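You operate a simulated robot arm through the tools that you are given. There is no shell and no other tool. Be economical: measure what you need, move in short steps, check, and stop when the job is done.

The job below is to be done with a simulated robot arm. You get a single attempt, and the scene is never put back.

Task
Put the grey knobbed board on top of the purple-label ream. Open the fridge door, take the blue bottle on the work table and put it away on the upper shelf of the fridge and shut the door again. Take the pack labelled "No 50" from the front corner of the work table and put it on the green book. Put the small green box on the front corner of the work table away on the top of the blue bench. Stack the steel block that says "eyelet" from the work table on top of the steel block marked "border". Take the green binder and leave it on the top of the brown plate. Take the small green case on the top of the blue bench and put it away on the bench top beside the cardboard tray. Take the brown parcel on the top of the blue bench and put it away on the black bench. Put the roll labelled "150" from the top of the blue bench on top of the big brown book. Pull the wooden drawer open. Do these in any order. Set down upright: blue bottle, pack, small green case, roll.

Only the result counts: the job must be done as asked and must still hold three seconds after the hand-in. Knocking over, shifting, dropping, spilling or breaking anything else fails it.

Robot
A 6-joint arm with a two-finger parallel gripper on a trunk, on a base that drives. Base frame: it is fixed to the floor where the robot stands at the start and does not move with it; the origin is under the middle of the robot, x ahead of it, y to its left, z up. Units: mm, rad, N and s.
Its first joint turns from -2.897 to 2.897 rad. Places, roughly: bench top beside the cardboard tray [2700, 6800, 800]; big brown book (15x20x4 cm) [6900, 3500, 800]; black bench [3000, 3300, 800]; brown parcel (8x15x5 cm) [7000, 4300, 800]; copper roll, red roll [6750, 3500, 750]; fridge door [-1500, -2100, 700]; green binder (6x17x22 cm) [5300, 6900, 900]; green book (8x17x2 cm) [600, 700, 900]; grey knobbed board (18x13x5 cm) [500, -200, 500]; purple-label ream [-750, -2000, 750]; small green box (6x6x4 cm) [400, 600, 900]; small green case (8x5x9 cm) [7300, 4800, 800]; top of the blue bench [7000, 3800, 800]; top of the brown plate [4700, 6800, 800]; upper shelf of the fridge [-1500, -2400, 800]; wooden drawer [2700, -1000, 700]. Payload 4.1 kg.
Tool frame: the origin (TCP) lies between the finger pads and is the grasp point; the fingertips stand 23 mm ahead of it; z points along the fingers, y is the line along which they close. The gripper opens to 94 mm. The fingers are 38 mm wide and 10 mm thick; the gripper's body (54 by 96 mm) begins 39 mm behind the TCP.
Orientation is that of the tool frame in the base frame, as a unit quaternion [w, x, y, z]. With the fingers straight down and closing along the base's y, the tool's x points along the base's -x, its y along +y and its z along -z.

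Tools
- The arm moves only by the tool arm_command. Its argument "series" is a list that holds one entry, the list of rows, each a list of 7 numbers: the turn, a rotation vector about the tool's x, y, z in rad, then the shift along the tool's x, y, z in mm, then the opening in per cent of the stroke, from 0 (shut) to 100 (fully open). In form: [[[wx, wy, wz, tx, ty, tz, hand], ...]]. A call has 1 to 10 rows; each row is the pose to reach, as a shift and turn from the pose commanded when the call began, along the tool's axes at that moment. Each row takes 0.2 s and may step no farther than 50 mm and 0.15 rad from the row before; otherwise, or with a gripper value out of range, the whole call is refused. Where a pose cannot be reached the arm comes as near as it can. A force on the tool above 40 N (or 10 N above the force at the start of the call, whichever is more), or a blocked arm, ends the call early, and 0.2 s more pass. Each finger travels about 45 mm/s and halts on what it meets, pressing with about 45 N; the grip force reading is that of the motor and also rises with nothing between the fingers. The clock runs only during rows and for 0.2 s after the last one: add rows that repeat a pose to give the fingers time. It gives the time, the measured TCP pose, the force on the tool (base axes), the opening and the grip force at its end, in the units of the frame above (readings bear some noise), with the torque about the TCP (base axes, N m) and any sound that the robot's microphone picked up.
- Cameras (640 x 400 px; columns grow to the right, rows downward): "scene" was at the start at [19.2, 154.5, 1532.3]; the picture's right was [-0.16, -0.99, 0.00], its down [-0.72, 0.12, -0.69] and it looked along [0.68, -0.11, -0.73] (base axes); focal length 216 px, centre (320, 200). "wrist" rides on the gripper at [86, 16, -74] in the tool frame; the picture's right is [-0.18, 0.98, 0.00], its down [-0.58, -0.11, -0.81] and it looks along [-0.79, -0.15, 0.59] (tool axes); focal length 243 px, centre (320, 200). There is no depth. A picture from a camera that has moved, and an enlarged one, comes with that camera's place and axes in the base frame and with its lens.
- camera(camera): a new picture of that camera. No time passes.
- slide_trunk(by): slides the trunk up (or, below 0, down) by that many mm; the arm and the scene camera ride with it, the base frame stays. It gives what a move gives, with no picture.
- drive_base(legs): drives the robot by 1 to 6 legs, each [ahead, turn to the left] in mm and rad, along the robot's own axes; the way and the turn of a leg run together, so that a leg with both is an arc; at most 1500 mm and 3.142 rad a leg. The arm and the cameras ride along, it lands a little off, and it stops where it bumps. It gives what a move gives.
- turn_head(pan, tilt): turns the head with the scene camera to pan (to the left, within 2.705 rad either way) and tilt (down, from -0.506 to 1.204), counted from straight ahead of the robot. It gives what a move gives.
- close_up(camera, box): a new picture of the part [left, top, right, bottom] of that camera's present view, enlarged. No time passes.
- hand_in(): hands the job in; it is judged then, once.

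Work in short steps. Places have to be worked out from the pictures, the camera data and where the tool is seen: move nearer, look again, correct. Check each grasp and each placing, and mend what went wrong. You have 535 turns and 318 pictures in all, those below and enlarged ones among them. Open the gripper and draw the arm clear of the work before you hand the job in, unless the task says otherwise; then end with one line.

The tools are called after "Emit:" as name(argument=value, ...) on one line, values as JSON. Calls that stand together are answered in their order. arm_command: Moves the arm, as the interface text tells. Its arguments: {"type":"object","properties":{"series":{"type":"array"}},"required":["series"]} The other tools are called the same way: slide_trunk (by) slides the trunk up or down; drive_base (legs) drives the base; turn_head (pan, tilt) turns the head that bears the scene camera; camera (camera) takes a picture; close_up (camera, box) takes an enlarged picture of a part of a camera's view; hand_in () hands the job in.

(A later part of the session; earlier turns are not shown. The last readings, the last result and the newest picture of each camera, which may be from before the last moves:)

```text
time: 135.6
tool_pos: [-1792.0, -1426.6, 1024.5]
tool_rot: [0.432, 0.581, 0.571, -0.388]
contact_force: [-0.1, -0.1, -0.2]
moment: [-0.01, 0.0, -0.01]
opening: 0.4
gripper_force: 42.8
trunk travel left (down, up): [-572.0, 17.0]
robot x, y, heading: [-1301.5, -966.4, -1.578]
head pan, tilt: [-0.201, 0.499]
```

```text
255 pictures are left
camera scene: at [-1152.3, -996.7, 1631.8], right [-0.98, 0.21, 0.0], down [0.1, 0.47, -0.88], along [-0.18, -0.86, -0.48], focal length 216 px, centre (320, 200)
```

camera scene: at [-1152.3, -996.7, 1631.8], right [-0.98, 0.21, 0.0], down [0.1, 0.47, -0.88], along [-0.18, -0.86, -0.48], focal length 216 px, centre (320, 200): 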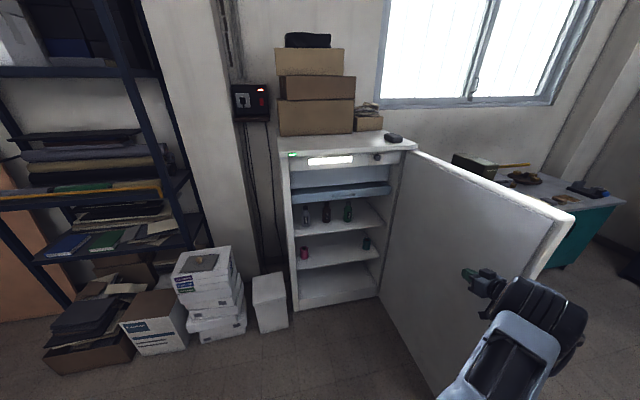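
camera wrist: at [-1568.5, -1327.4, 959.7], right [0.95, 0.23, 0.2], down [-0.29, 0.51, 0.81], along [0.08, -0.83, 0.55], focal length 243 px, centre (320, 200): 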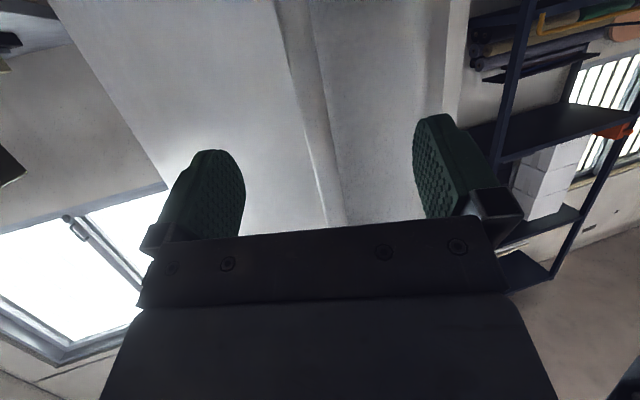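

Door is about 90° open. Bring the arm back to centre before driving to the work table.

Emit:
arm_command(series=[[[0, 0, 0, -2, 45, 6, 0], [0, 0, 0, -5, 90, 15, 0], [0, 0, 0, -8, 135, 24, 0], [0, 0, 0, -12, 180, 33, 0], [0, 0, 0, -15, 225, 42, 0], [0, 0, 0, -18, 270, 50, 20], [0, 0, 0, -20, 315, 56, 40], [0, 0, 0, -20, 360, 56, 60], [0, 0, 0, -20, 405, 56, 80], [0, 0, 0, -20, 450, 56, 100]]])

Emit:
drive_base(legs=[[-150, 0], [0, 1.578], [900, 0], [0, 1.57]])

Emit:
turn_head(pan=0.0, tilt=0.4)

Emit:
camera(camera="scene")

```text
time: 137.8
tool_pos: [-1343.7, -1473.2, 1050.7]
tool_rot: [0.434, 0.579, 0.573, -0.386]
contact_force: [0.4, 0.8, 0.7]
moment: [0.04, -0.03, 0.03]
opening: 94.1
gripper_force: 0.0
out of reach, approached as far as the arm can: row 10
trunk travel left (down, up): [-572.0, 17.0]
robot x, y, heading: [-1302.8, -967.0, -1.583]
head pan, tilt: [-0.201, 0.499]
```

```text
time: 151.0
tool_pos: [-367.5, -318.9, 1051.5]
tool_rot: [0.388, -0.569, 0.584, 0.43]
contact_force: [-1.0, 0.3, 0.6]
moment: [-0.04, -0.01, -0.02]
opening: 93.8
gripper_force: 0.1
trunk travel left (down, up): [-572.0, 17.0]
robot x, y, heading: [-421.1, -827.0, 1.546]
head pan, tilt: [-0.201, 0.499]
```

```text
time: 151.8
tool_pos: [-367.1, -318.6, 1050.8]
tool_rot: [0.389, -0.569, 0.583, 0.431]
contact_force: [-0.1, -0.7, 0.2]
moment: [-0.02, 0.01, 0.0]
opening: 94.2
gripper_force: 0.1
trunk travel left (down, up): [-572.0, 17.0]
robot x, y, heading: [-417.0, -819.4, 1.544]
head pan, tilt: [0.0, 0.4]
```

```text
254 pictures are left
camera scene: at [-584.3, -786.5, 1640.9], right [1.0, -0.03, 0.0], down [-0.01, -0.39, -0.92], along [0.03, 0.92, -0.39], focal length 216 px, centre (320, 200)
```

scene: 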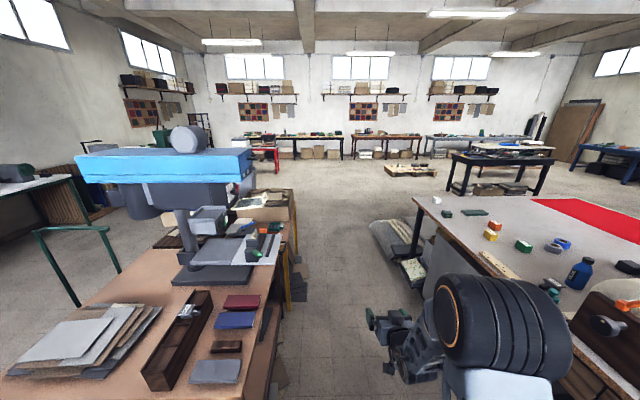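

Corridor is clear. Drive up beside the table and face it.

Emit:
drive_base(legs=[[720, 0], [0, -1.544]])

Emit:
turn_head(pan=0.0, tilt=0.6)

Emit:
camera(camera="scene")

```text
time: 159.4
tool_pos: [104.1, -133.3, 1051.9]
tool_rot: [0.579, -0.008, 0.814, 0.043]
contact_force: [0.1, 0.6, 0.8]
moment: [0.0, 0.01, -0.02]
opening: 94.2
gripper_force: 0.1
trunk travel left (down, up): [-572.0, 17.0]
robot x, y, heading: [-398.9, -106.0, 0.017]
head pan, tilt: [0.0, 0.4]
```

```text
time: 160.2
tool_pos: [103.5, -133.9, 1052.3]
tool_rot: [0.579, -0.007, 0.814, 0.042]
contact_force: [0.2, 0.1, -0.1]
moment: [0.01, 0.0, 0.02]
opening: 94.1
gripper_force: 0.0
trunk travel left (down, up): [-572.0, 17.0]
robot x, y, heading: [-403.9, -101.1, 0.013]
head pan, tilt: [0.0, 0.6]
```

```text
253 pictures are left
camera scene: at [-377.9, 64.3, 1622.8], right [0.02, -1.0, 0.0], down [-0.56, -0.01, -0.83], along [0.83, 0.01, -0.56], focal length 216 px, centre (320, 200)
```

scene: 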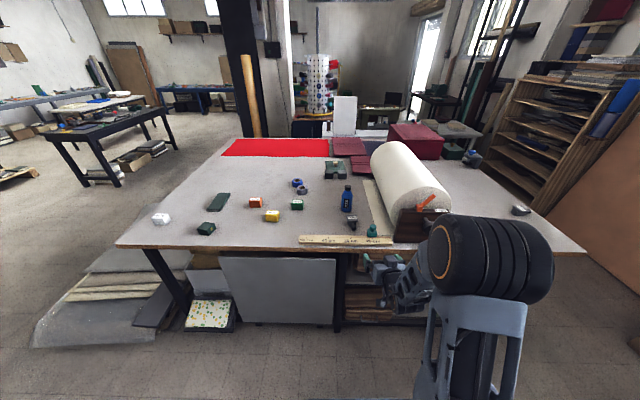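

Bottle at about (620,-78), with the CREASE block in front of it at (484,-92). I'll approach from the left-front with 45° tilt and 0.4 rad yaw; set this orientation now.

Emit:
arm_command(series=[[[0.085, 0.086, 0.039, 0, 0, 0, 100], [0.17, 0.173, 0.078, 0, 0, 0, 100], [0.255, 0.259, 0.117, 0, 0, 0, 100], [0.34, 0.345, 0.156, 0, 0, 0, 100], [0.4255, 0.4316, 0.1956, 0, 0, 0, 100], [0.4255, 0.4316, 0.1956, 0, 0, 0, 100]]])

Emit:
drive_base(legs=[[0, 0.4], [200, 0], [0, -0.4]])

Emit:
camera(camera="wrist")

Emit:
camera(camera="scene")

```text
time: 161.6
tool_pos: [36.7, -288.6, 1042.1]
tool_rot: [0.374, 0.181, 0.907, -0.07]
contact_force: [0.0, 0.3, 0.7]
moment: [-0.01, 0.0, 0.04]
opening: 94.1
gripper_force: 0.1
out of reach, approached as far as the arm can: row 1, 2, 3, 4, 5, 6
trunk travel left (down, up): [-572.0, 17.0]
robot x, y, heading: [-404.9, -103.2, 0.019]
head pan, tilt: [0.0, 0.6]
```

```text
time: 165.6
tool_pos: [219.3, -205.8, 1042.2]
tool_rot: [0.374, 0.179, 0.907, -0.068]
contact_force: [-0.2, -0.1, -0.3]
moment: [-0.03, 0.0, -0.03]
opening: 93.7
gripper_force: 0.1
trunk travel left (down, up): [-572.0, 17.0]
robot x, y, heading: [-222.1, -22.5, 0.027]
head pan, tilt: [0.0, 0.6]
```

```text
252 pictures are left
camera wrist: at [121.5, -146.0, 1035.5], right [0.49, 0.86, 0.14], down [-0.19, -0.05, 0.98], along [0.85, -0.51, 0.14], focal length 243 px, centre (320, 200)
```

wrist: 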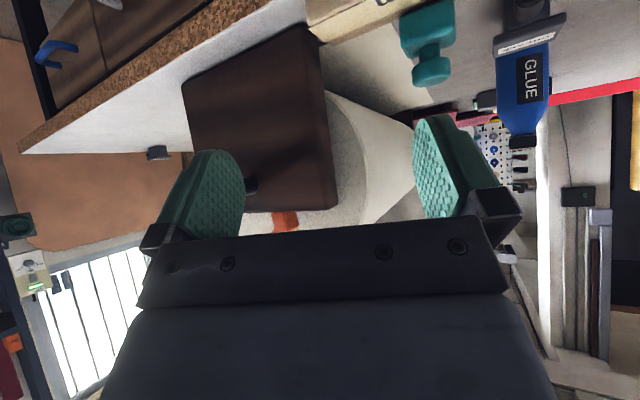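

```text
251 pictures are left
camera scene: at [-196.9, 145.4, 1622.7], right [0.02, -1.0, 0.0], down [-0.56, -0.01, -0.83], along [0.82, 0.02, -0.56], focal length 216 px, centre (320, 200)
```

scene: 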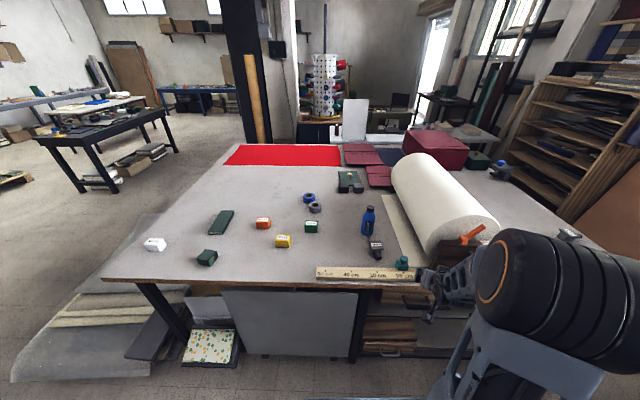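

Orientation is set. Centre the arm laterally, then drive forward.

Emit:
arm_command(series=[[[0, 0, 0, -2, 44, -5, 100], [0, 0, 0, -4, 88, -10, 100], [0, 0, 0, -6, 132, -15, 100], [0, 0, 0, -8, 175, -20, 100], [0, 0, 0, -8, 175, -20, 100]]])

Emit:
drive_base(legs=[[180, 0]])

Emit:
camera(camera="wrist")

```text
time: 166.8
tool_pos: [229.9, -192.8, 1055.7]
tool_rot: [0.374, 0.176, 0.908, -0.063]
contact_force: [1.1, 0.8, -0.4]
moment: [-0.05, 0.02, 0.01]
opening: 94.2
gripper_force: 0.1
out of reach, approached as far as the arm can: row 1, 2, 3, 4, 5
trunk travel left (down, up): [-572.0, 17.0]
robot x, y, heading: [-219.1, -19.8, 0.021]
head pan, tilt: [0.0, 0.6]
```

```text
time: 168.2
tool_pos: [372.3, -190.9, 1055.0]
tool_rot: [0.368, 0.184, 0.909, -0.062]
contact_force: [-3.0, 1.6, 1.3]
moment: [-0.04, 0.01, -0.17]
opening: 94.1
gripper_force: 0.1
trunk travel left (down, up): [-572.0, 17.0]
robot x, y, heading: [-74.4, -19.1, 0.02]
head pan, tilt: [0.0, 0.6]
stopped in leg 1: the force on the tool passed its limit (the readings are from after the stop); the commanded pose is now the measured one
```

```text
250 pictures are left
camera wrist: at [274.9, -131.4, 1049.5], right [0.5, 0.86, 0.15], down [-0.18, -0.07, 0.98], along [0.85, -0.51, 0.12], focal length 243 px, centre (320, 200)
```

wrist: 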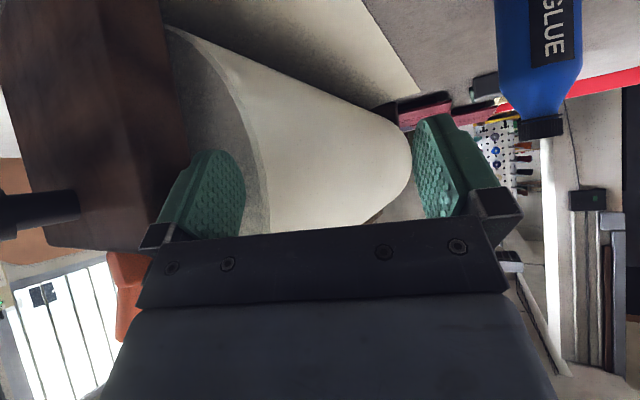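

Something touched (likely the roll holder or its knob). Back off immediately and inspect.

Emit:
drive_base(legs=[[-150, 0]])

Emit:
camera(camera="scene")

Emit:
close_up(camera="scene", box=[320, 180, 560, 330])

```text
time: 169.5
tool_pos: [222.7, -193.6, 1055.0]
tool_rot: [0.368, 0.183, 0.909, -0.062]
contact_force: [-0.7, -0.1, -0.9]
moment: [0.02, -0.02, 0.04]
opening: 94.0
gripper_force: 0.1
trunk travel left (down, up): [-572.0, 17.0]
robot x, y, heading: [-226.7, -21.0, 0.021]
head pan, tilt: [0.0, 0.6]
```

```text
249 pictures are left
camera scene: at [-199.7, 145.7, 1622.7], right [0.02, -1.0, 0.0], down [-0.56, -0.01, -0.83], along [0.83, 0.02, -0.56], focal length 216 px, centre (320, 200)
```

scene: 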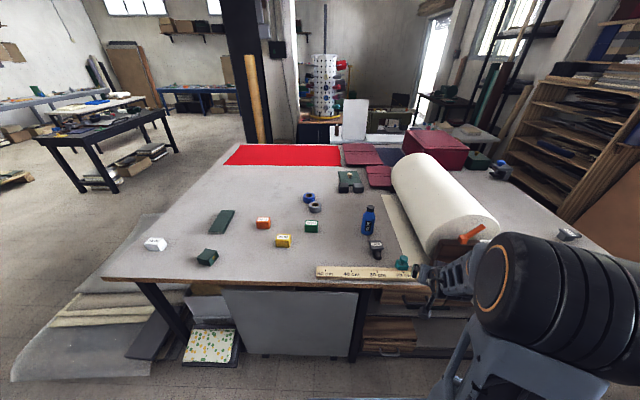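

```text
2.67 times, centred on (440, 255) of scene
camera zoom: at [-199.7, 145.7, 1622.7], right [0.02, -1.0, 0.0], down [-0.56, -0.01, -0.83], along [0.83, 0.02, -0.56], focal length 576 px, centre (0, 53)
```

zoom: 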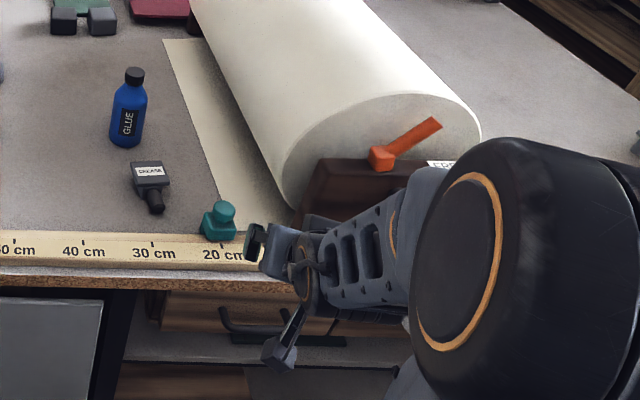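

Nothing moved visibly. Back up a bit more and extend the arm while shifting left.

Emit:
drive_base(legs=[[-150, 0]])

Emit:
arm_command(series=[[[0, 0, 0, -20, 10, 20, 100], [0, 0, 0, -45, 30, 45, 100], [0, 0, 0, -60, 70, 60, 100], [0, 0, 0, -60, 115, 60, 100], [0, 0, 0, -50, 160, 50, 100], [0, 0, 0, -40, 200, 40, 100], [0, 0, 0, -40, 200, 40, 100]]])

```text
time: 170.9
tool_pos: [75.4, -196.6, 1055.2]
tool_rot: [0.368, 0.183, 0.909, -0.062]
contact_force: [-0.4, 0.6, 0.2]
moment: [-0.01, 0.01, -0.01]
opening: 94.3
gripper_force: 0.0
trunk travel left (down, up): [-572.0, 17.0]
robot x, y, heading: [-372.7, -24.3, 0.023]
head pan, tilt: [0.0, 0.6]
```

```text
time: 172.5
tool_pos: [203.8, -32.9, 1057.2]
tool_rot: [0.369, 0.183, 0.909, -0.062]
contact_force: [0.5, 1.3, 1.0]
moment: [-0.04, 0.04, -0.02]
opening: 94.1
gripper_force: 0.0
out of reach, approached as far as the arm can: row 2, 3, 4, 5
trunk travel left (down, up): [-572.0, 17.0]
robot x, y, heading: [-370.5, -23.8, 0.019]
head pan, tilt: [0.0, 0.6]
```

Now drive forward 280 to bring the TCP near (485,-27).

Emit:
drive_base(legs=[[280, 0]])

Emit:
camera(camera="wrist")

Emit:
close_up(camera="scene", box=[280, 180, 480, 305])

```text
time: 174.4
tool_pos: [484.6, -25.1, 1058.7]
tool_rot: [0.368, 0.18, 0.91, -0.06]
contact_force: [-0.1, -0.2, 0.1]
moment: [-0.03, 0.02, -0.02]
opening: 94.0
gripper_force: 0.1
trunk travel left (down, up): [-572.0, 17.0]
robot x, y, heading: [-90.4, -20.2, 0.029]
head pan, tilt: [0.0, 0.6]
```

```text
247 pictures are left
camera wrist: at [386.4, 33.9, 1053.0], right [0.49, 0.86, 0.15], down [-0.18, -0.07, 0.98], along [0.85, -0.51, 0.12], focal length 243 px, centre (320, 200)
```

wrist: 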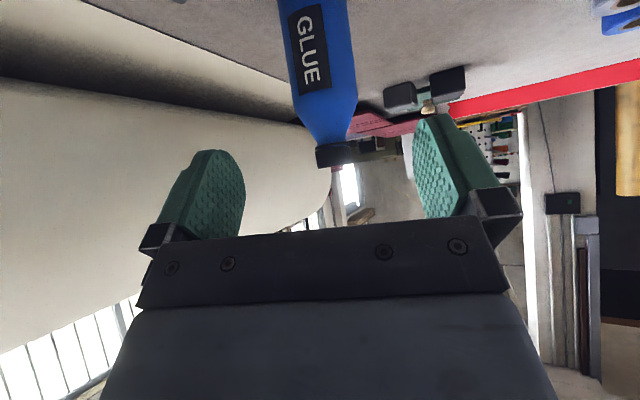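

```text
3.20 times, centred on (380, 242) of scene
camera zoom: at [-66.7, 149.7, 1622.7], right [0.03, -1.0, 0.0], down [-0.57, -0.02, -0.82], along [0.82, 0.02, -0.57], focal length 691 px, centre (128, 64)
```

zoom: 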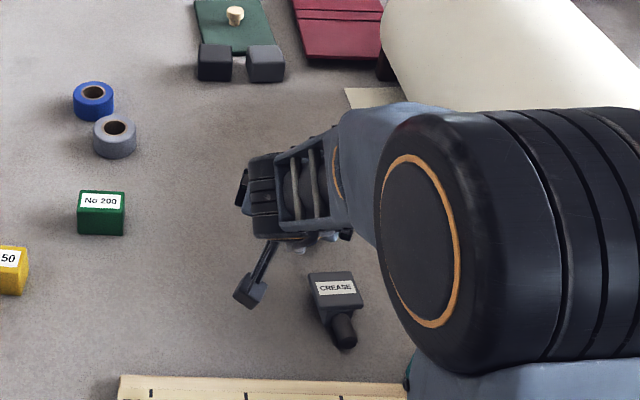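

Bottle is 185 mm tall (865→1050), Ø≈68, axis ≈(615,-78). 45° would make the palm hit the shoulder, so go back to 20° tilt and grip at z≈965.

Emit:
arm_command(series=[[[0, -0.145, 0, 0, 0, 0, 100], [0, -0.29, 0, 0, 0, 0, 100], [0, -0.436, 0, 0, 0, 0, 100], [0, -0.436, 0, 0, 0, 0, 100]]])

Emit:
camera(camera="wrist")

```text
time: 175.4
tool_pos: [484.3, -22.7, 1057.9]
tool_rot: [0.557, 0.163, 0.809, -0.098]
contact_force: [0.5, -0.1, -0.1]
moment: [0.04, 0.01, -0.02]
opening: 94.2
gripper_force: 0.1
trunk travel left (down, up): [-572.0, 17.0]
robot x, y, heading: [-93.2, -23.1, 0.025]
head pan, tilt: [0.0, 0.6]
```

```text
245 pictures are left
camera wrist: at [398.7, 30.2, 1005.5], right [0.43, 0.88, 0.19], down [-0.55, 0.08, 0.83], along [0.72, -0.46, 0.52], focal length 243 px, centre (320, 200)
```

wrist: 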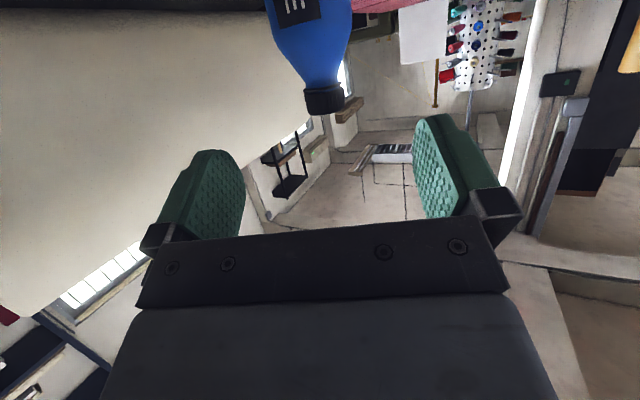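

Descend to z=965, then advance to 15 mm short of the bottle axis.

Emit:
arm_command(series=[[[0, 0, 0, 43, -1, 17, 100], [0, 0, 0, 86.8, -2, 33.7, 100], [0, 0, 0, 75, -2.5, 64, 100], [0, 0, 0, 63, -3, 94, 100], [0, 0, 0, 52, -4, 123, 100], [0, 0, 0, 40.7, -4.4, 152, 100], [0, 0, 0, 40.7, -4.4, 152, 100]]])

Emit:
camera(camera="wrist")

Emit:
close_up(camera="scene", box=[280, 180, 480, 305])

```text
time: 176.1
tool_pos: [483.8, -25.2, 980.6]
tool_rot: [0.56, 0.164, 0.806, -0.099]
contact_force: [-15.2, -0.5, 26.6]
moment: [1.43, 3.93, 0.92]
opening: 94.0
gripper_force: 0.0
trunk travel left (down, up): [-572.0, 17.0]
robot x, y, heading: [-90.1, -17.5, 0.027]
head pan, tilt: [0.0, 0.6]
stopped in row 3: the force on the tool passed its limit (the readings are from after the stop); the commanded pose is now the measured one
```

```text
244 pictures are left
camera wrist: at [398.8, 28.8, 927.4], right [0.42, 0.88, 0.2], down [-0.56, 0.08, 0.83], along [0.71, -0.46, 0.53], focal length 243 px, centre (320, 200)
```

wrist: 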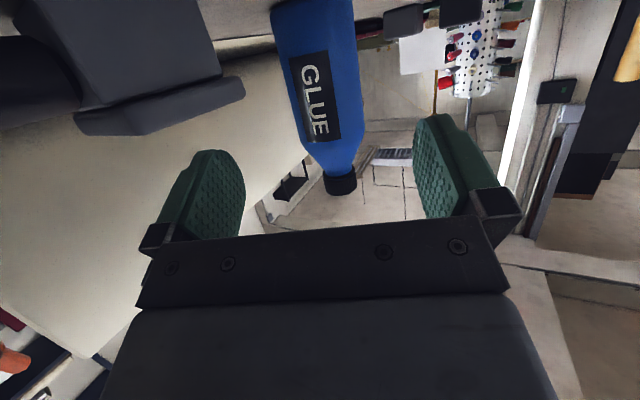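

```text
3.20 times, centred on (380, 242) of scene
camera zoom: at [-70.7, 149.5, 1623.4], right [0.03, -1.0, 0.0], down [-0.56, -0.02, -0.83], along [0.83, 0.02, -0.56], focal length 691 px, centre (128, 64)
```

zoom: 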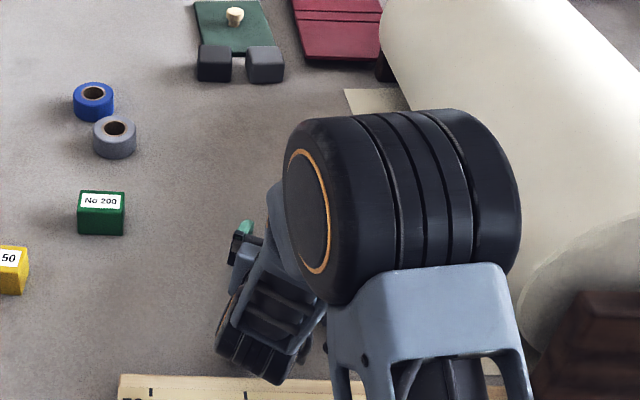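

The camera block touched the table: the table top is actually z≈897 (bottle 897→1048). Raise 10 mm and advance at z=990.

Emit:
arm_command(series=[[[0, 0, 0, -10, 0, -4, 100], [0, 0, 0, -20, 0.5, 24, 100], [0, 0, 0, -30, 1, 52, 100], [0, 0, 0, -41, 1.5, 80, 100], [0, 0, 0, -53, 2.4, 109, 100], [0, 0, 0, -53, 2.4, 109, 100]]])

Emit:
camera(camera="wrist")

```text
time: 177.5
tool_pos: [599.7, -67.8, 988.6]
tool_rot: [0.559, 0.162, 0.807, -0.097]
contact_force: [-1.8, 0.4, 0.4]
moment: [-0.02, -0.03, -0.02]
opening: 94.0
gripper_force: 0.1
trunk travel left (down, up): [-572.0, 17.0]
robot x, y, heading: [-93.5, -19.7, 0.025]
head pan, tilt: [0.0, 0.6]
```

```text
242 pictures are left
camera wrist: at [514.1, -14.1, 935.3], right [0.42, 0.88, 0.2], down [-0.55, 0.08, 0.83], along [0.72, -0.46, 0.53], focal length 243 px, centre (320, 200)
```

wrist: 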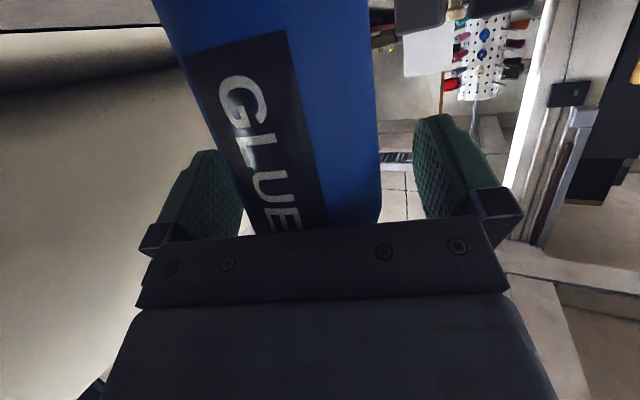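

Bottle is between the fingers, about 9 mm off to one side. Shift and close.

Emit:
arm_command(series=[[[0, 0, 0, 0, -9, 0, 100], [0, 0, 0, 0, -9, 0, 85], [0, 0, 0, 0, -9, 0, 70], [0, 0, 0, 0, -9, 0, 50], [0, 0, 0, 0, -9, 0, 40], [0, 0, 0, 0, -9, 0, 30], [0, 0, 0, 0, -9, 0, 20], [0, 0, 0, 0, -9, 0, 20]]])

Emit:
camera(camera="wrist")

```text
time: 179.3
tool_pos: [596.5, -75.1, 987.1]
tool_rot: [0.559, 0.162, 0.807, -0.097]
contact_force: [2.4, 1.4, 2.3]
moment: [-0.03, -0.1, 0.02]
opening: 56.5
gripper_force: 45.0
trunk travel left (down, up): [-572.0, 17.0]
robot x, y, heading: [-93.5, -18.3, 0.027]
head pan, tilt: [0.0, 0.6]
```

```text
241 pictures are left
camera wrist: at [510.7, -22.0, 935.3], right [0.42, 0.88, 0.2], down [-0.56, 0.08, 0.83], along [0.71, -0.46, 0.53], focal length 243 px, centre (320, 200)
```

wrist: 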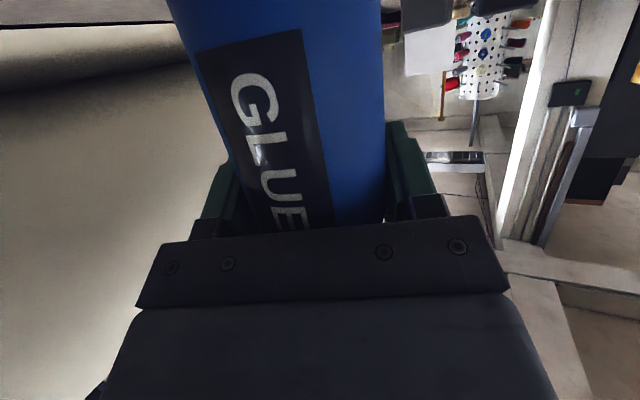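

Gripped (56.5 mm). Lift 60 mm.

Emit:
arm_command(series=[[[0, 0, 0, -19, 0, -7, 10], [0, 0, 0, -38, 1, -14.5, 0], [0, 0, 0, -56, 1.4, -21.7, 0], [0, 0, 0, -70, 1.6, -27, 0]]])

Emit:
drive_base(legs=[[-300, 0]])

Emit:
camera(camera="scene")

```text
time: 180.3
tool_pos: [596.4, -78.8, 1063.0]
tool_rot: [0.559, 0.163, 0.807, -0.098]
contact_force: [-0.7, -0.2, -3.6]
moment: [0.0, -0.03, 0.0]
opening: 56.2
gripper_force: 45.2
trunk travel left (down, up): [-572.0, 17.0]
robot x, y, heading: [-91.5, -18.1, 0.029]
head pan, tilt: [0.0, 0.6]
```

```text
time: 182.3
tool_pos: [293.5, -87.7, 1063.5]
tool_rot: [0.558, 0.164, 0.808, -0.099]
contact_force: [-0.4, -0.7, -3.5]
moment: [0.01, -0.03, -0.02]
opening: 56.2
gripper_force: 45.1
trunk travel left (down, up): [-572.0, 17.0]
robot x, y, heading: [-395.3, -27.9, 0.025]
head pan, tilt: [0.0, 0.6]
```

```text
240 pictures are left
camera scene: at [-369.3, 141.5, 1622.7], right [0.03, -1.0, 0.0], down [-0.56, -0.01, -0.83], along [0.82, 0.02, -0.56], focal length 216 px, centre (320, 200)
```

scene: 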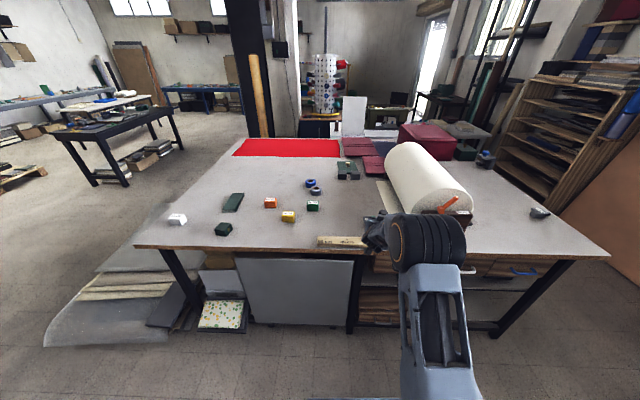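

Bottle lifted and clear. Drive toward the fridge, reversing along the last stretch so the arm doesn't sweep the far side.

Emit:
drive_base(legs=[[0, -1.59], [900, 0], [0, 1.57]])

Emit:
turn_head(pan=2.7, tilt=0.5)

Emit:
camera(camera="scene")

Emit:
turn_head(pan=-2.5, tilt=0.4)

Emit:
camera(camera="scene")

```text
time: 194.8
tool_pos: [301.0, -977.0, 1062.7]
tool_rot: [0.558, 0.161, 0.808, -0.097]
contact_force: [0.2, -0.4, -3.1]
moment: [-0.02, 0.02, 0.01]
opening: 56.5
gripper_force: 45.1
trunk travel left (down, up): [-572.0, 17.0]
robot x, y, heading: [-389.5, -922.9, 0.033]
head pan, tilt: [0.0, 0.6]
```

```text
time: 197.2
tool_pos: [300.7, -975.9, 1062.6]
tool_rot: [0.558, 0.161, 0.808, -0.097]
contact_force: [0.1, 0.3, -3.2]
moment: [-0.07, -0.02, 0.0]
opening: 56.5
gripper_force: 44.8
trunk travel left (down, up): [-572.0, 17.0]
robot x, y, heading: [-385.4, -922.0, 0.031]
head pan, tilt: [2.7, 0.499]
```

```text
239 pictures are left
camera scene: at [-535.9, -719.4, 1631.8], right [0.4, 0.92, 0.0], down [0.44, -0.19, -0.88], along [-0.81, 0.35, -0.48], focal length 216 px, centre (320, 200)
```

scene: 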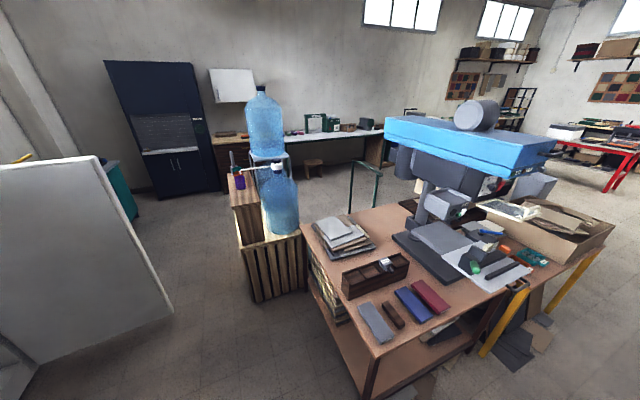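

```text
time: 201.2
tool_pos: [300.6, -976.8, 1062.2]
tool_rot: [0.558, 0.162, 0.808, -0.097]
contact_force: [0.7, 0.4, -2.8]
moment: [0.01, -0.05, -0.03]
opening: 56.0
gripper_force: 45.0
trunk travel left (down, up): [-572.0, 17.0]
robot x, y, heading: [-390.4, -923.0, 0.033]
head pan, tilt: [-2.499, 0.4]
```

```text
238 pictures are left
camera scene: at [-524.9, -813.6, 1641.0], right [-0.62, 0.78, 0.0], down [0.3, 0.24, -0.92], along [-0.72, -0.57, -0.39], focal length 216 px, centre (320, 200)
```

scene: 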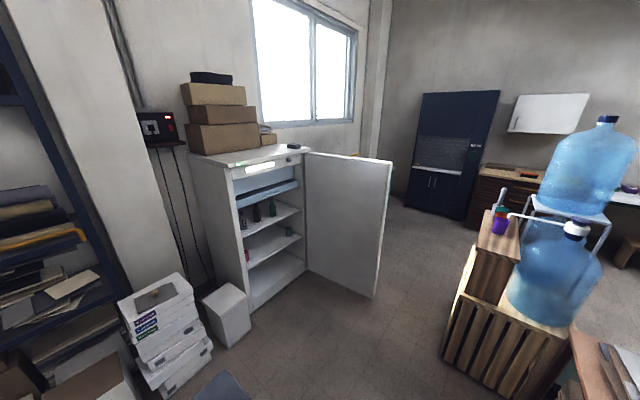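

Path behind is free (crate begins at x≈-1850). Reverse 1000 mm and turn to face the fridge.

Emit:
drive_base(legs=[[-1010, 0], [0, -1.6]])

Emit:
turn_head(pan=0.0, tilt=0.5)

Emit:
camera(camera="scene")

```text
time: 210.4
tool_pos: [-1487.0, -1636.8, 1063.4]
tool_rot: [0.316, 0.695, 0.442, -0.471]
contact_force: [-0.4, 0.3, -4.2]
moment: [-0.03, 0.03, -0.02]
opening: 56.4
gripper_force: 44.9
trunk travel left (down, up): [-572.0, 17.0]
robot x, y, heading: [-1398.1, -951.7, -1.584]
head pan, tilt: [-2.499, 0.4]
```

```text
time: 212.7
tool_pos: [-1486.9, -1638.4, 1063.3]
tool_rot: [0.315, 0.696, 0.442, -0.47]
contact_force: [-0.4, 0.1, -3.7]
moment: [-0.02, 0.02, -0.03]
opening: 56.3
gripper_force: 45.2
trunk travel left (down, up): [-572.0, 17.0]
robot x, y, heading: [-1399.8, -954.5, -1.587]
head pan, tilt: [0.0, 0.499]
```

```text
237 pictures are left
camera scene: at [-1233.3, -985.2, 1631.8], right [-1.0, 0.01, 0.0], down [0.01, 0.48, -0.88], along [-0.01, -0.88, -0.48], focal length 216 px, centre (320, 200)
```

scene: 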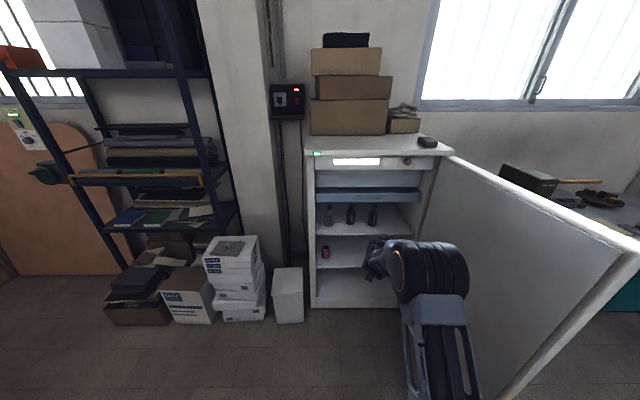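

Emit:
close_up(camera="scene", box=[295, 140, 455, 240])

Emit:
camera(camera="wrist")

```text
4.00 times, centred on (375, 190) of scene
camera zoom: at [-1233.3, -985.2, 1631.8], right [-1.0, 0.01, 0.0], down [0.01, 0.48, -0.88], along [-0.01, -0.88, -0.48], focal length 864 px, centre (100, 240)
```

zoom: 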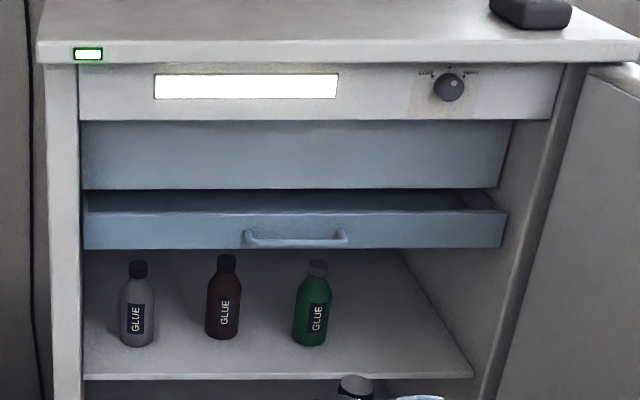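

```text
235 pictures are left
camera wrist: at [-1428.7, -1552.0, 1009.7], right [0.87, -0.46, 0.19], down [0.11, 0.55, 0.83], along [-0.49, -0.7, 0.53], focal length 243 px, centre (320, 200)
```

wrist: 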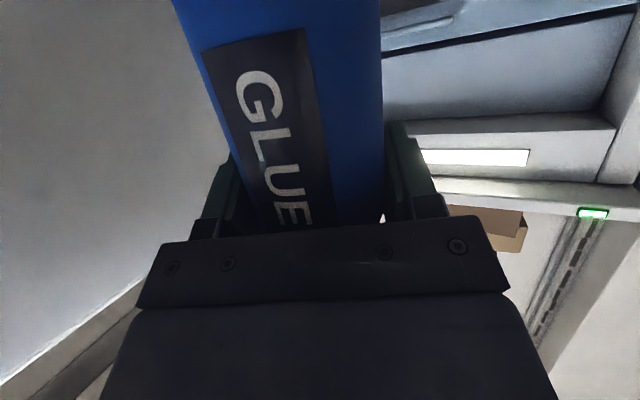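

Shelf estimate: front edge y≈-2110, z≈760–775; free spot right of the green bottle around (-1730,-2185). Reduce the tool yaw, lower a bit, and shift the base sideways by a reverse-turn manoeuvre.

Emit:
arm_command(series=[[[-0.14, 0.003, -0.055, 0, 0, 0, 0], [-0.28, 0.007, -0.109, 0, 0, 0, 0], [-0.28, 0.007, -0.109, 0, 0, 0, 0]]])

Emit:
drive_base(legs=[[0, 0.7], [-200, 0], [0, -0.69]])

```text
time: 213.5
tool_pos: [-1487.8, -1637.5, 1063.2]
tool_rot: [0.382, 0.622, 0.541, -0.419]
contact_force: [-0.2, -0.1, -3.3]
moment: [-0.02, 0.01, 0.02]
opening: 56.3
gripper_force: 44.4
trunk travel left (down, up): [-572.0, 17.0]
robot x, y, heading: [-1400.5, -953.6, -1.584]
head pan, tilt: [0.0, 0.499]
```

```text
time: 217.0
tool_pos: [-1092.7, -1376.4, 1060.8]
tool_rot: [0.508, 0.377, 0.734, -0.245]
contact_force: [0.6, 0.0, -4.4]
moment: [-0.07, -0.04, 0.0]
opening: 56.3
gripper_force: 45.3
trunk travel left (down, up): [-572.0, 17.0]
robot x, y, heading: [-1495.3, -815.0, -0.769]
head pan, tilt: [0.0, 0.499]
stopped in leg 2: the robot was blocked; the commanded pose is now the measured one
```

The rear bumped something (table behind). Go forward a little, turn to face the fridge, and use arm reach for the lateral offset instead.

Emit:
drive_base(legs=[[90, 0], [0, -0.82]])

Emit:
turn_head(pan=2.7, tilt=0.8)

Emit:
camera(camera="scene")

```text
time: 220.3
tool_pos: [-1562.7, -1554.8, 1062.9]
tool_rot: [0.371, 0.636, 0.525, -0.427]
contact_force: [0.4, 0.1, -4.5]
moment: [0.03, -0.03, 0.04]
opening: 56.2
gripper_force: 45.2
trunk travel left (down, up): [-572.0, 17.0]
robot x, y, heading: [-1427.5, -873.7, -1.581]
head pan, tilt: [0.0, 0.499]
```

```text
time: 222.7
tool_pos: [-1560.9, -1555.3, 1062.2]
tool_rot: [0.372, 0.635, 0.526, -0.427]
contact_force: [-0.7, 0.6, -4.2]
moment: [-0.03, 0.01, 0.01]
opening: 56.5
gripper_force: 44.9
trunk travel left (down, up): [-572.0, 17.0]
robot x, y, heading: [-1430.4, -876.8, -1.581]
head pan, tilt: [2.7, 0.799]
```

```text
234 pictures are left
camera scene: at [-1226.7, -744.8, 1605.9], right [0.9, -0.44, 0.0], down [-0.31, -0.64, -0.7], along [0.31, 0.63, -0.72], focal length 216 px, centre (320, 200)
```

scene: 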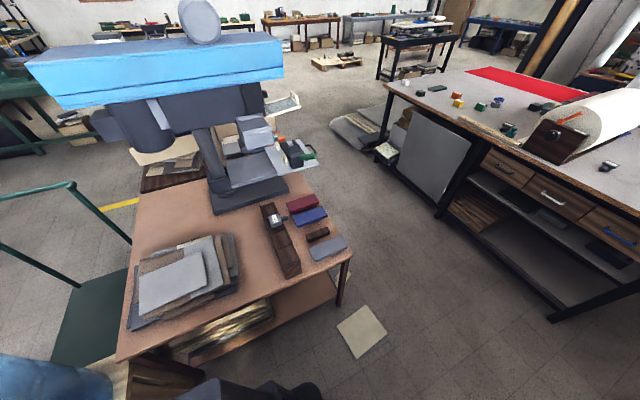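

All good behind. Turn slightly right, drive 330 forward, and lower the trunk so the bottle enters at mid-height of the shelf space.

Emit:
drive_base(legs=[[0, -0.1], [330, 0]])

Emit:
slide_trunk(by=-160)

Emit:
turn_head(pan=-0.1, tilt=0.6)

Emit:
camera(camera="scene")

Emit:
close_up(camera="scene", box=[240, 100, 480, 250])

```text
time: 225.4
tool_pos: [-1667.6, -1867.3, 1061.8]
tool_rot: [0.348, 0.662, 0.492, -0.446]
contact_force: [0.1, -0.5, -3.6]
moment: [-0.05, 0.0, 0.0]
opening: 56.7
gripper_force: 44.7
trunk travel left (down, up): [-572.0, 17.0]
robot x, y, heading: [-1466.0, -1206.1, -1.688]
head pan, tilt: [2.7, 0.799]
```

```text
time: 227.2
tool_pos: [-1668.1, -1867.8, 903.1]
tool_rot: [0.349, 0.661, 0.492, -0.446]
contact_force: [-0.3, -0.1, -3.2]
moment: [-0.02, 0.0, -0.02]
opening: 56.1
gripper_force: 45.3
trunk travel left (down, up): [-412.0, 178.0]
robot x, y, heading: [-1466.0, -1208.1, -1.683]
head pan, tilt: [2.7, 0.799]
```

```text
time: 229.7
tool_pos: [-1667.8, -1867.9, 901.7]
tool_rot: [0.349, 0.662, 0.492, -0.446]
contact_force: [-0.2, -0.3, -2.7]
moment: [-0.05, 0.03, 0.0]
opening: 56.4
gripper_force: 45.3
trunk travel left (down, up): [-412.0, 178.0]
robot x, y, heading: [-1466.5, -1209.4, -1.682]
head pan, tilt: [-0.099, 0.6]
```

```text
233 pictures are left
camera scene: at [-1313.3, -1251.2, 1462.7], right [-0.98, 0.21, 0.0], down [0.12, 0.55, -0.82], along [-0.17, -0.81, -0.57], focal length 216 px, centre (320, 200)
```

scene: 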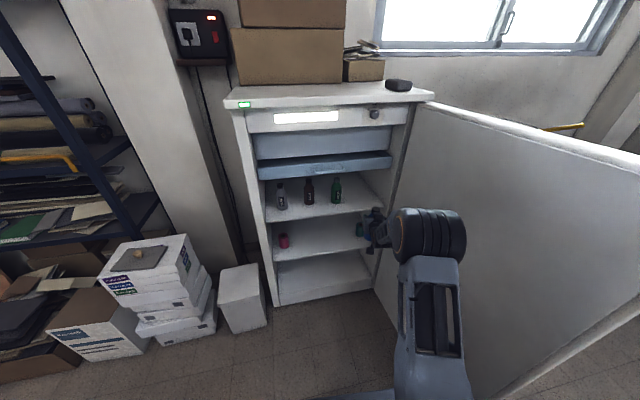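

```text
2.67 times, centred on (360, 175) of scene
camera zoom: at [-1313.3, -1251.2, 1462.7], right [-0.98, 0.21, 0.0], down [0.12, 0.55, -0.82], along [-0.17, -0.81, -0.57], focal length 576 px, centre (213, 267)
```

zoom: 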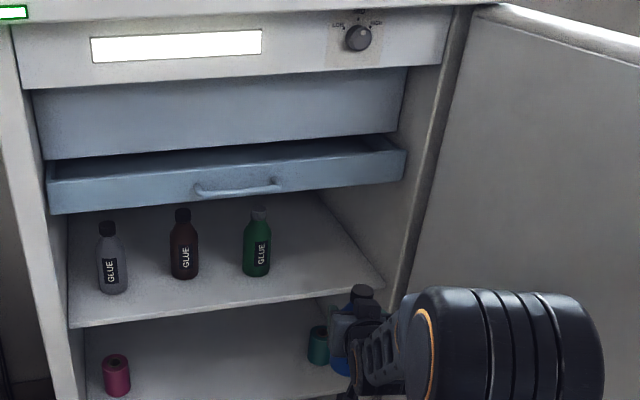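

Consistent triangulation: shelf z≈764, front y≈-2108, ceiling ≈997. Drive in 220 first.

Emit:
drive_base(legs=[[220, 0]])

Emit:
close_up(camera="scene", box=[240, 100, 480, 250])

Emit:
camera(camera="wrist")

```text
time: 231.4
tool_pos: [-1690.6, -2090.7, 902.3]
tool_rot: [0.349, 0.661, 0.492, -0.446]
contact_force: [0.1, -0.4, -4.4]
moment: [0.0, 0.03, 0.0]
opening: 56.4
gripper_force: 45.2
trunk travel left (down, up): [-412.0, 178.0]
robot x, y, heading: [-1491.1, -1426.1, -1.681]
head pan, tilt: [-0.099, 0.6]
```

```text
2.67 times, centred on (360, 175) of scene
camera zoom: at [-1338.5, -1474.0, 1462.7], right [-0.98, 0.21, 0.0], down [0.12, 0.55, -0.82], along [-0.17, -0.81, -0.57], focal length 576 px, centre (213, 267)
```

zoom: 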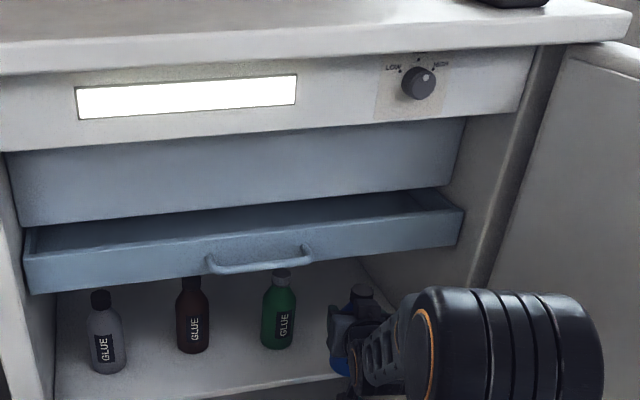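

```text
230 pictures are left
camera wrist: at [-1646.4, -1998.4, 849.1], right [0.92, -0.33, 0.19], down [0.02, 0.56, 0.83], along [-0.38, -0.76, 0.52], focal length 243 px, centre (320, 200)
```

wrist: 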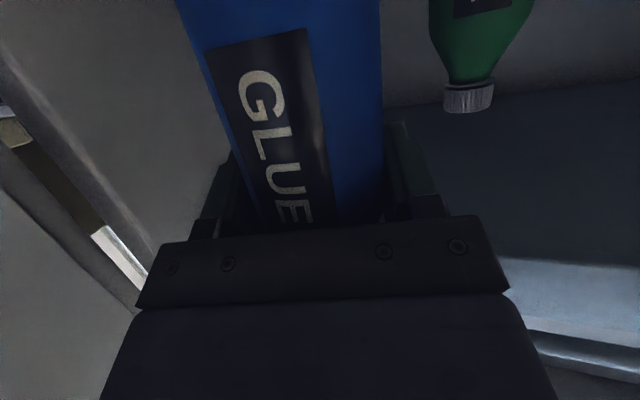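

Entering well, clear of the green bottle. Drive 70 more and then lower with the trunk.

Emit:
drive_base(legs=[[72, 0]])

Emit:
slide_trunk(by=-25)

Emit:
close_up(camera="scene", box=[240, 120, 480, 270])

```text
time: 232.4
tool_pos: [-1699.8, -2162.8, 901.8]
tool_rot: [0.349, 0.662, 0.493, -0.445]
contact_force: [-0.1, -0.1, -3.2]
moment: [-0.04, -0.02, 0.01]
opening: 56.0
gripper_force: 45.0
trunk travel left (down, up): [-412.0, 178.0]
robot x, y, heading: [-1499.4, -1498.0, -1.685]
head pan, tilt: [-0.099, 0.6]
```

```text
time: 233.1
tool_pos: [-1699.0, -2161.9, 875.9]
tool_rot: [0.348, 0.662, 0.492, -0.446]
contact_force: [-0.4, 0.0, -2.7]
moment: [-0.02, 0.03, -0.03]
opening: 56.4
gripper_force: 45.1
trunk travel left (down, up): [-387.0, 202.0]
robot x, y, heading: [-1500.1, -1502.3, -1.681]
head pan, tilt: [-0.099, 0.6]
```

```text
2.67 times, centred on (360, 195) of scene
camera zoom: at [-1346.6, -1546.0, 1437.7], right [-0.98, 0.21, 0.0], down [0.12, 0.55, -0.82], along [-0.17, -0.81, -0.57], focal length 576 px, centre (213, 213)
```

zoom: 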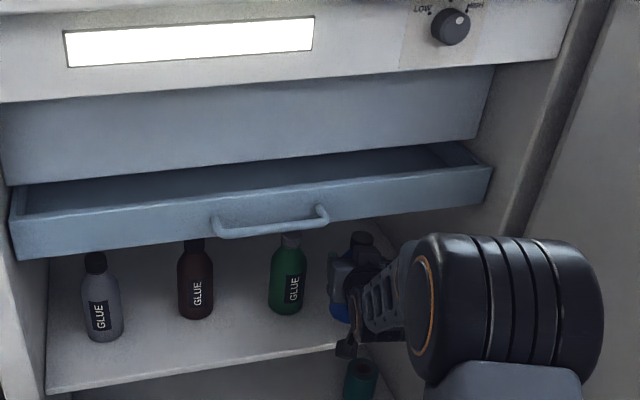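

Lower in small steps until contact.

Emit:
slide_trunk(by=-8)

Emit:
slide_trunk(by=-4)

Emit:
slide_trunk(by=-3)

```text
time: 233.7
tool_pos: [-1700.0, -2162.9, 868.7]
tool_rot: [0.349, 0.661, 0.493, -0.445]
contact_force: [0.2, 1.1, -3.5]
moment: [-0.02, 0.06, -0.02]
opening: 56.3
gripper_force: 45.5
trunk travel left (down, up): [-379.0, 211.0]
robot x, y, heading: [-1499.5, -1499.0, -1.684]
head pan, tilt: [-0.099, 0.6]
```

```text
time: 234.2
tool_pos: [-1699.7, -2163.7, 864.6]
tool_rot: [0.349, 0.661, 0.494, -0.444]
contact_force: [-0.4, -0.3, -3.3]
moment: [0.0, -0.01, -0.05]
opening: 56.4
gripper_force: 44.8
trunk travel left (down, up): [-375.0, 215.0]
robot x, y, heading: [-1500.7, -1505.6, -1.685]
head pan, tilt: [-0.099, 0.6]
```

```text
time: 234.7
tool_pos: [-1700.3, -2163.1, 862.3]
tool_rot: [0.348, 0.662, 0.492, -0.445]
contact_force: [-0.4, 0.3, -3.5]
moment: [-0.05, -0.01, -0.01]
opening: 56.1
gripper_force: 45.1
trunk travel left (down, up): [-372.0, 218.0]
robot x, y, heading: [-1500.2, -1501.8, -1.686]
head pan, tilt: [-0.099, 0.6]
```

Emit:
slide_trunk(by=-4)

Emit:
slide_trunk(by=-3)

Emit:
slide_trunk(by=-3)

```text
time: 235.3
tool_pos: [-1700.2, -2163.2, 857.7]
tool_rot: [0.349, 0.661, 0.493, -0.445]
contact_force: [-0.7, 0.3, -2.7]
moment: [-0.04, 0.01, -0.04]
opening: 56.3
gripper_force: 44.9
trunk travel left (down, up): [-368.0, 222.0]
robot x, y, heading: [-1500.0, -1504.7, -1.684]
head pan, tilt: [-0.099, 0.6]
```

```text
time: 235.8
tool_pos: [-1699.5, -2161.9, 854.2]
tool_rot: [0.349, 0.661, 0.493, -0.445]
contact_force: [0.1, -0.4, -3.8]
moment: [0.03, 0.03, 0.0]
opening: 56.3
gripper_force: 45.6
trunk travel left (down, up): [-365.0, 225.0]
robot x, y, heading: [-1500.7, -1502.1, -1.687]
head pan, tilt: [-0.099, 0.6]
```

```text
time: 236.3
tool_pos: [-1699.4, -2162.6, 851.4]
tool_rot: [0.348, 0.662, 0.493, -0.445]
contact_force: [0.0, -0.5, -3.9]
moment: [-0.01, 0.02, 0.0]
opening: 56.3
gripper_force: 44.6
trunk travel left (down, up): [-362.0, 228.0]
robot x, y, heading: [-1500.4, -1502.2, -1.686]
head pan, tilt: [-0.099, 0.6]
```

Emit:
close_up(camera="scene", box=[320, 180, 440, 255])

Emit:
camera(camera="wrist")

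```text
5.33 times, centred on (380, 218) of scene
camera zoom: at [-1346.6, -1546.0, 1412.7], right [-0.98, 0.21, 0.0], down [0.12, 0.55, -0.82], along [-0.17, -0.81, -0.57], focal length 1152 px, centre (0, 107)
```

zoom: 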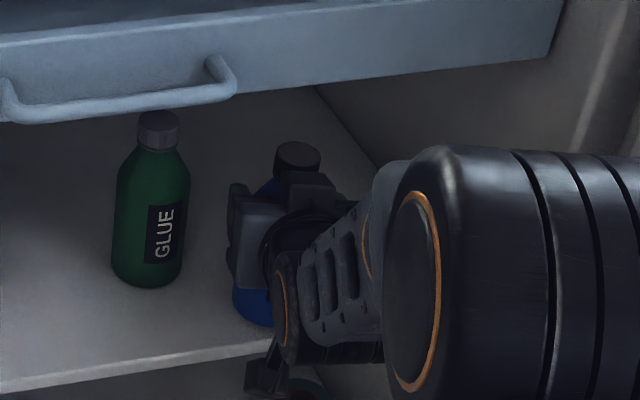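

```text
227 pictures are left
camera wrist: at [-1654.5, -2070.3, 798.9], right [0.92, -0.33, 0.19], down [0.02, 0.56, 0.83], along [-0.38, -0.76, 0.52], focal length 243 px, centre (320, 200)
```

wrist: 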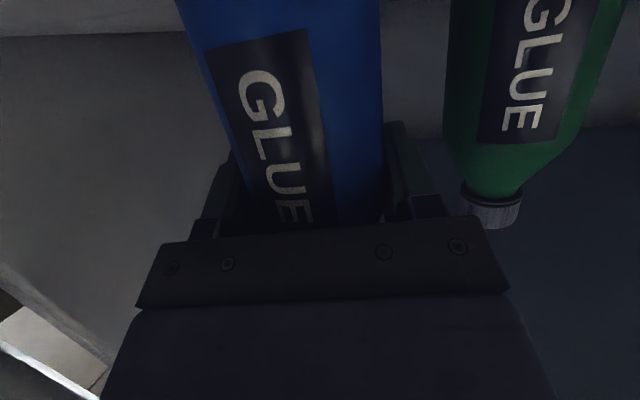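

Emit:
slide_trunk(by=-3)

Emit:
slide_trunk(by=-3)

Emit:
slide_trunk(by=-3)

```text
time: 236.8
tool_pos: [-1699.3, -2162.3, 848.4]
tool_rot: [0.348, 0.662, 0.492, -0.445]
contact_force: [0.4, 0.0, -2.3]
moment: [0.0, -0.03, 0.0]
opening: 56.3
gripper_force: 44.8
trunk travel left (down, up): [-359.0, 231.0]
robot x, y, heading: [-1501.0, -1502.3, -1.685]
head pan, tilt: [-0.099, 0.6]
```

```text
time: 237.3
tool_pos: [-1699.9, -2162.7, 849.2]
tool_rot: [0.35, 0.66, 0.492, -0.447]
contact_force: [0.1, 1.8, 9.1]
moment: [0.29, 0.24, -0.07]
opening: 56.3
gripper_force: 45.3
trunk travel left (down, up): [-356.0, 234.0]
robot x, y, heading: [-1502.0, -1501.4, -1.68]
head pan, tilt: [-0.099, 0.6]
```

```text
time: 237.9
tool_pos: [-1699.3, -2163.5, 848.9]
tool_rot: [0.352, 0.659, 0.492, -0.448]
contact_force: [1.3, 2.5, 28.8]
moment: [0.82, 0.5, -0.04]
opening: 56.1
gripper_force: 45.0
trunk travel left (down, up): [-353.0, 237.0]
robot x, y, heading: [-1502.9, -1498.7, -1.681]
head pan, tilt: [-0.099, 0.6]
```

Contact: bottle stands on the shelf. Ease the force and open the fingers moderately.

Emit:
slide_trunk(by=4)

Emit:
arm_command(series=[[[0, 0, 0, 0, 0, 0, 65], [0, 0, 0, 0, 0, 0, 72], [0, 0, 0, 0, 0, 0, 80], [0, 0, 0, 0, 0, 0, 82], [0, 0, 0, 0, 0, 0, 82]]])

Emit:
camera(camera="wrist")

```text
time: 238.4
tool_pos: [-1699.0, -2163.0, 849.0]
tool_rot: [0.349, 0.661, 0.492, -0.446]
contact_force: [-2.3, -6.8, 19.0]
moment: [-0.41, 0.66, 0.17]
opening: 56.4
gripper_force: 44.6
trunk travel left (down, up): [-357.0, 233.0]
robot x, y, heading: [-1497.9, -1499.4, -1.677]
head pan, tilt: [-0.099, 0.6]
```

```text
time: 239.6
tool_pos: [-1699.6, -2162.8, 846.3]
tool_rot: [0.349, 0.661, 0.493, -0.445]
contact_force: [-0.1, -0.2, 0.1]
moment: [-0.04, -0.02, 0.0]
opening: 77.0
gripper_force: 0.1
trunk travel left (down, up): [-357.0, 233.0]
robot x, y, heading: [-1499.0, -1498.1, -1.682]
head pan, tilt: [-0.099, 0.6]
```

```text
226 pictures are left
camera wrist: at [-1654.5, -2070.1, 794.2], right [0.92, -0.33, 0.19], down [0.02, 0.56, 0.83], along [-0.38, -0.76, 0.52], focal length 243 px, centre (320, 200)
```

wrist: 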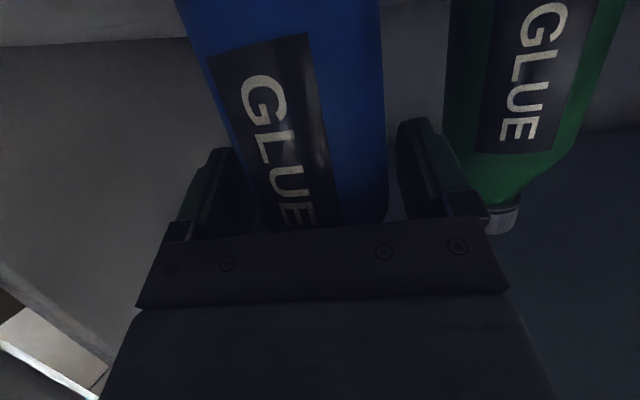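

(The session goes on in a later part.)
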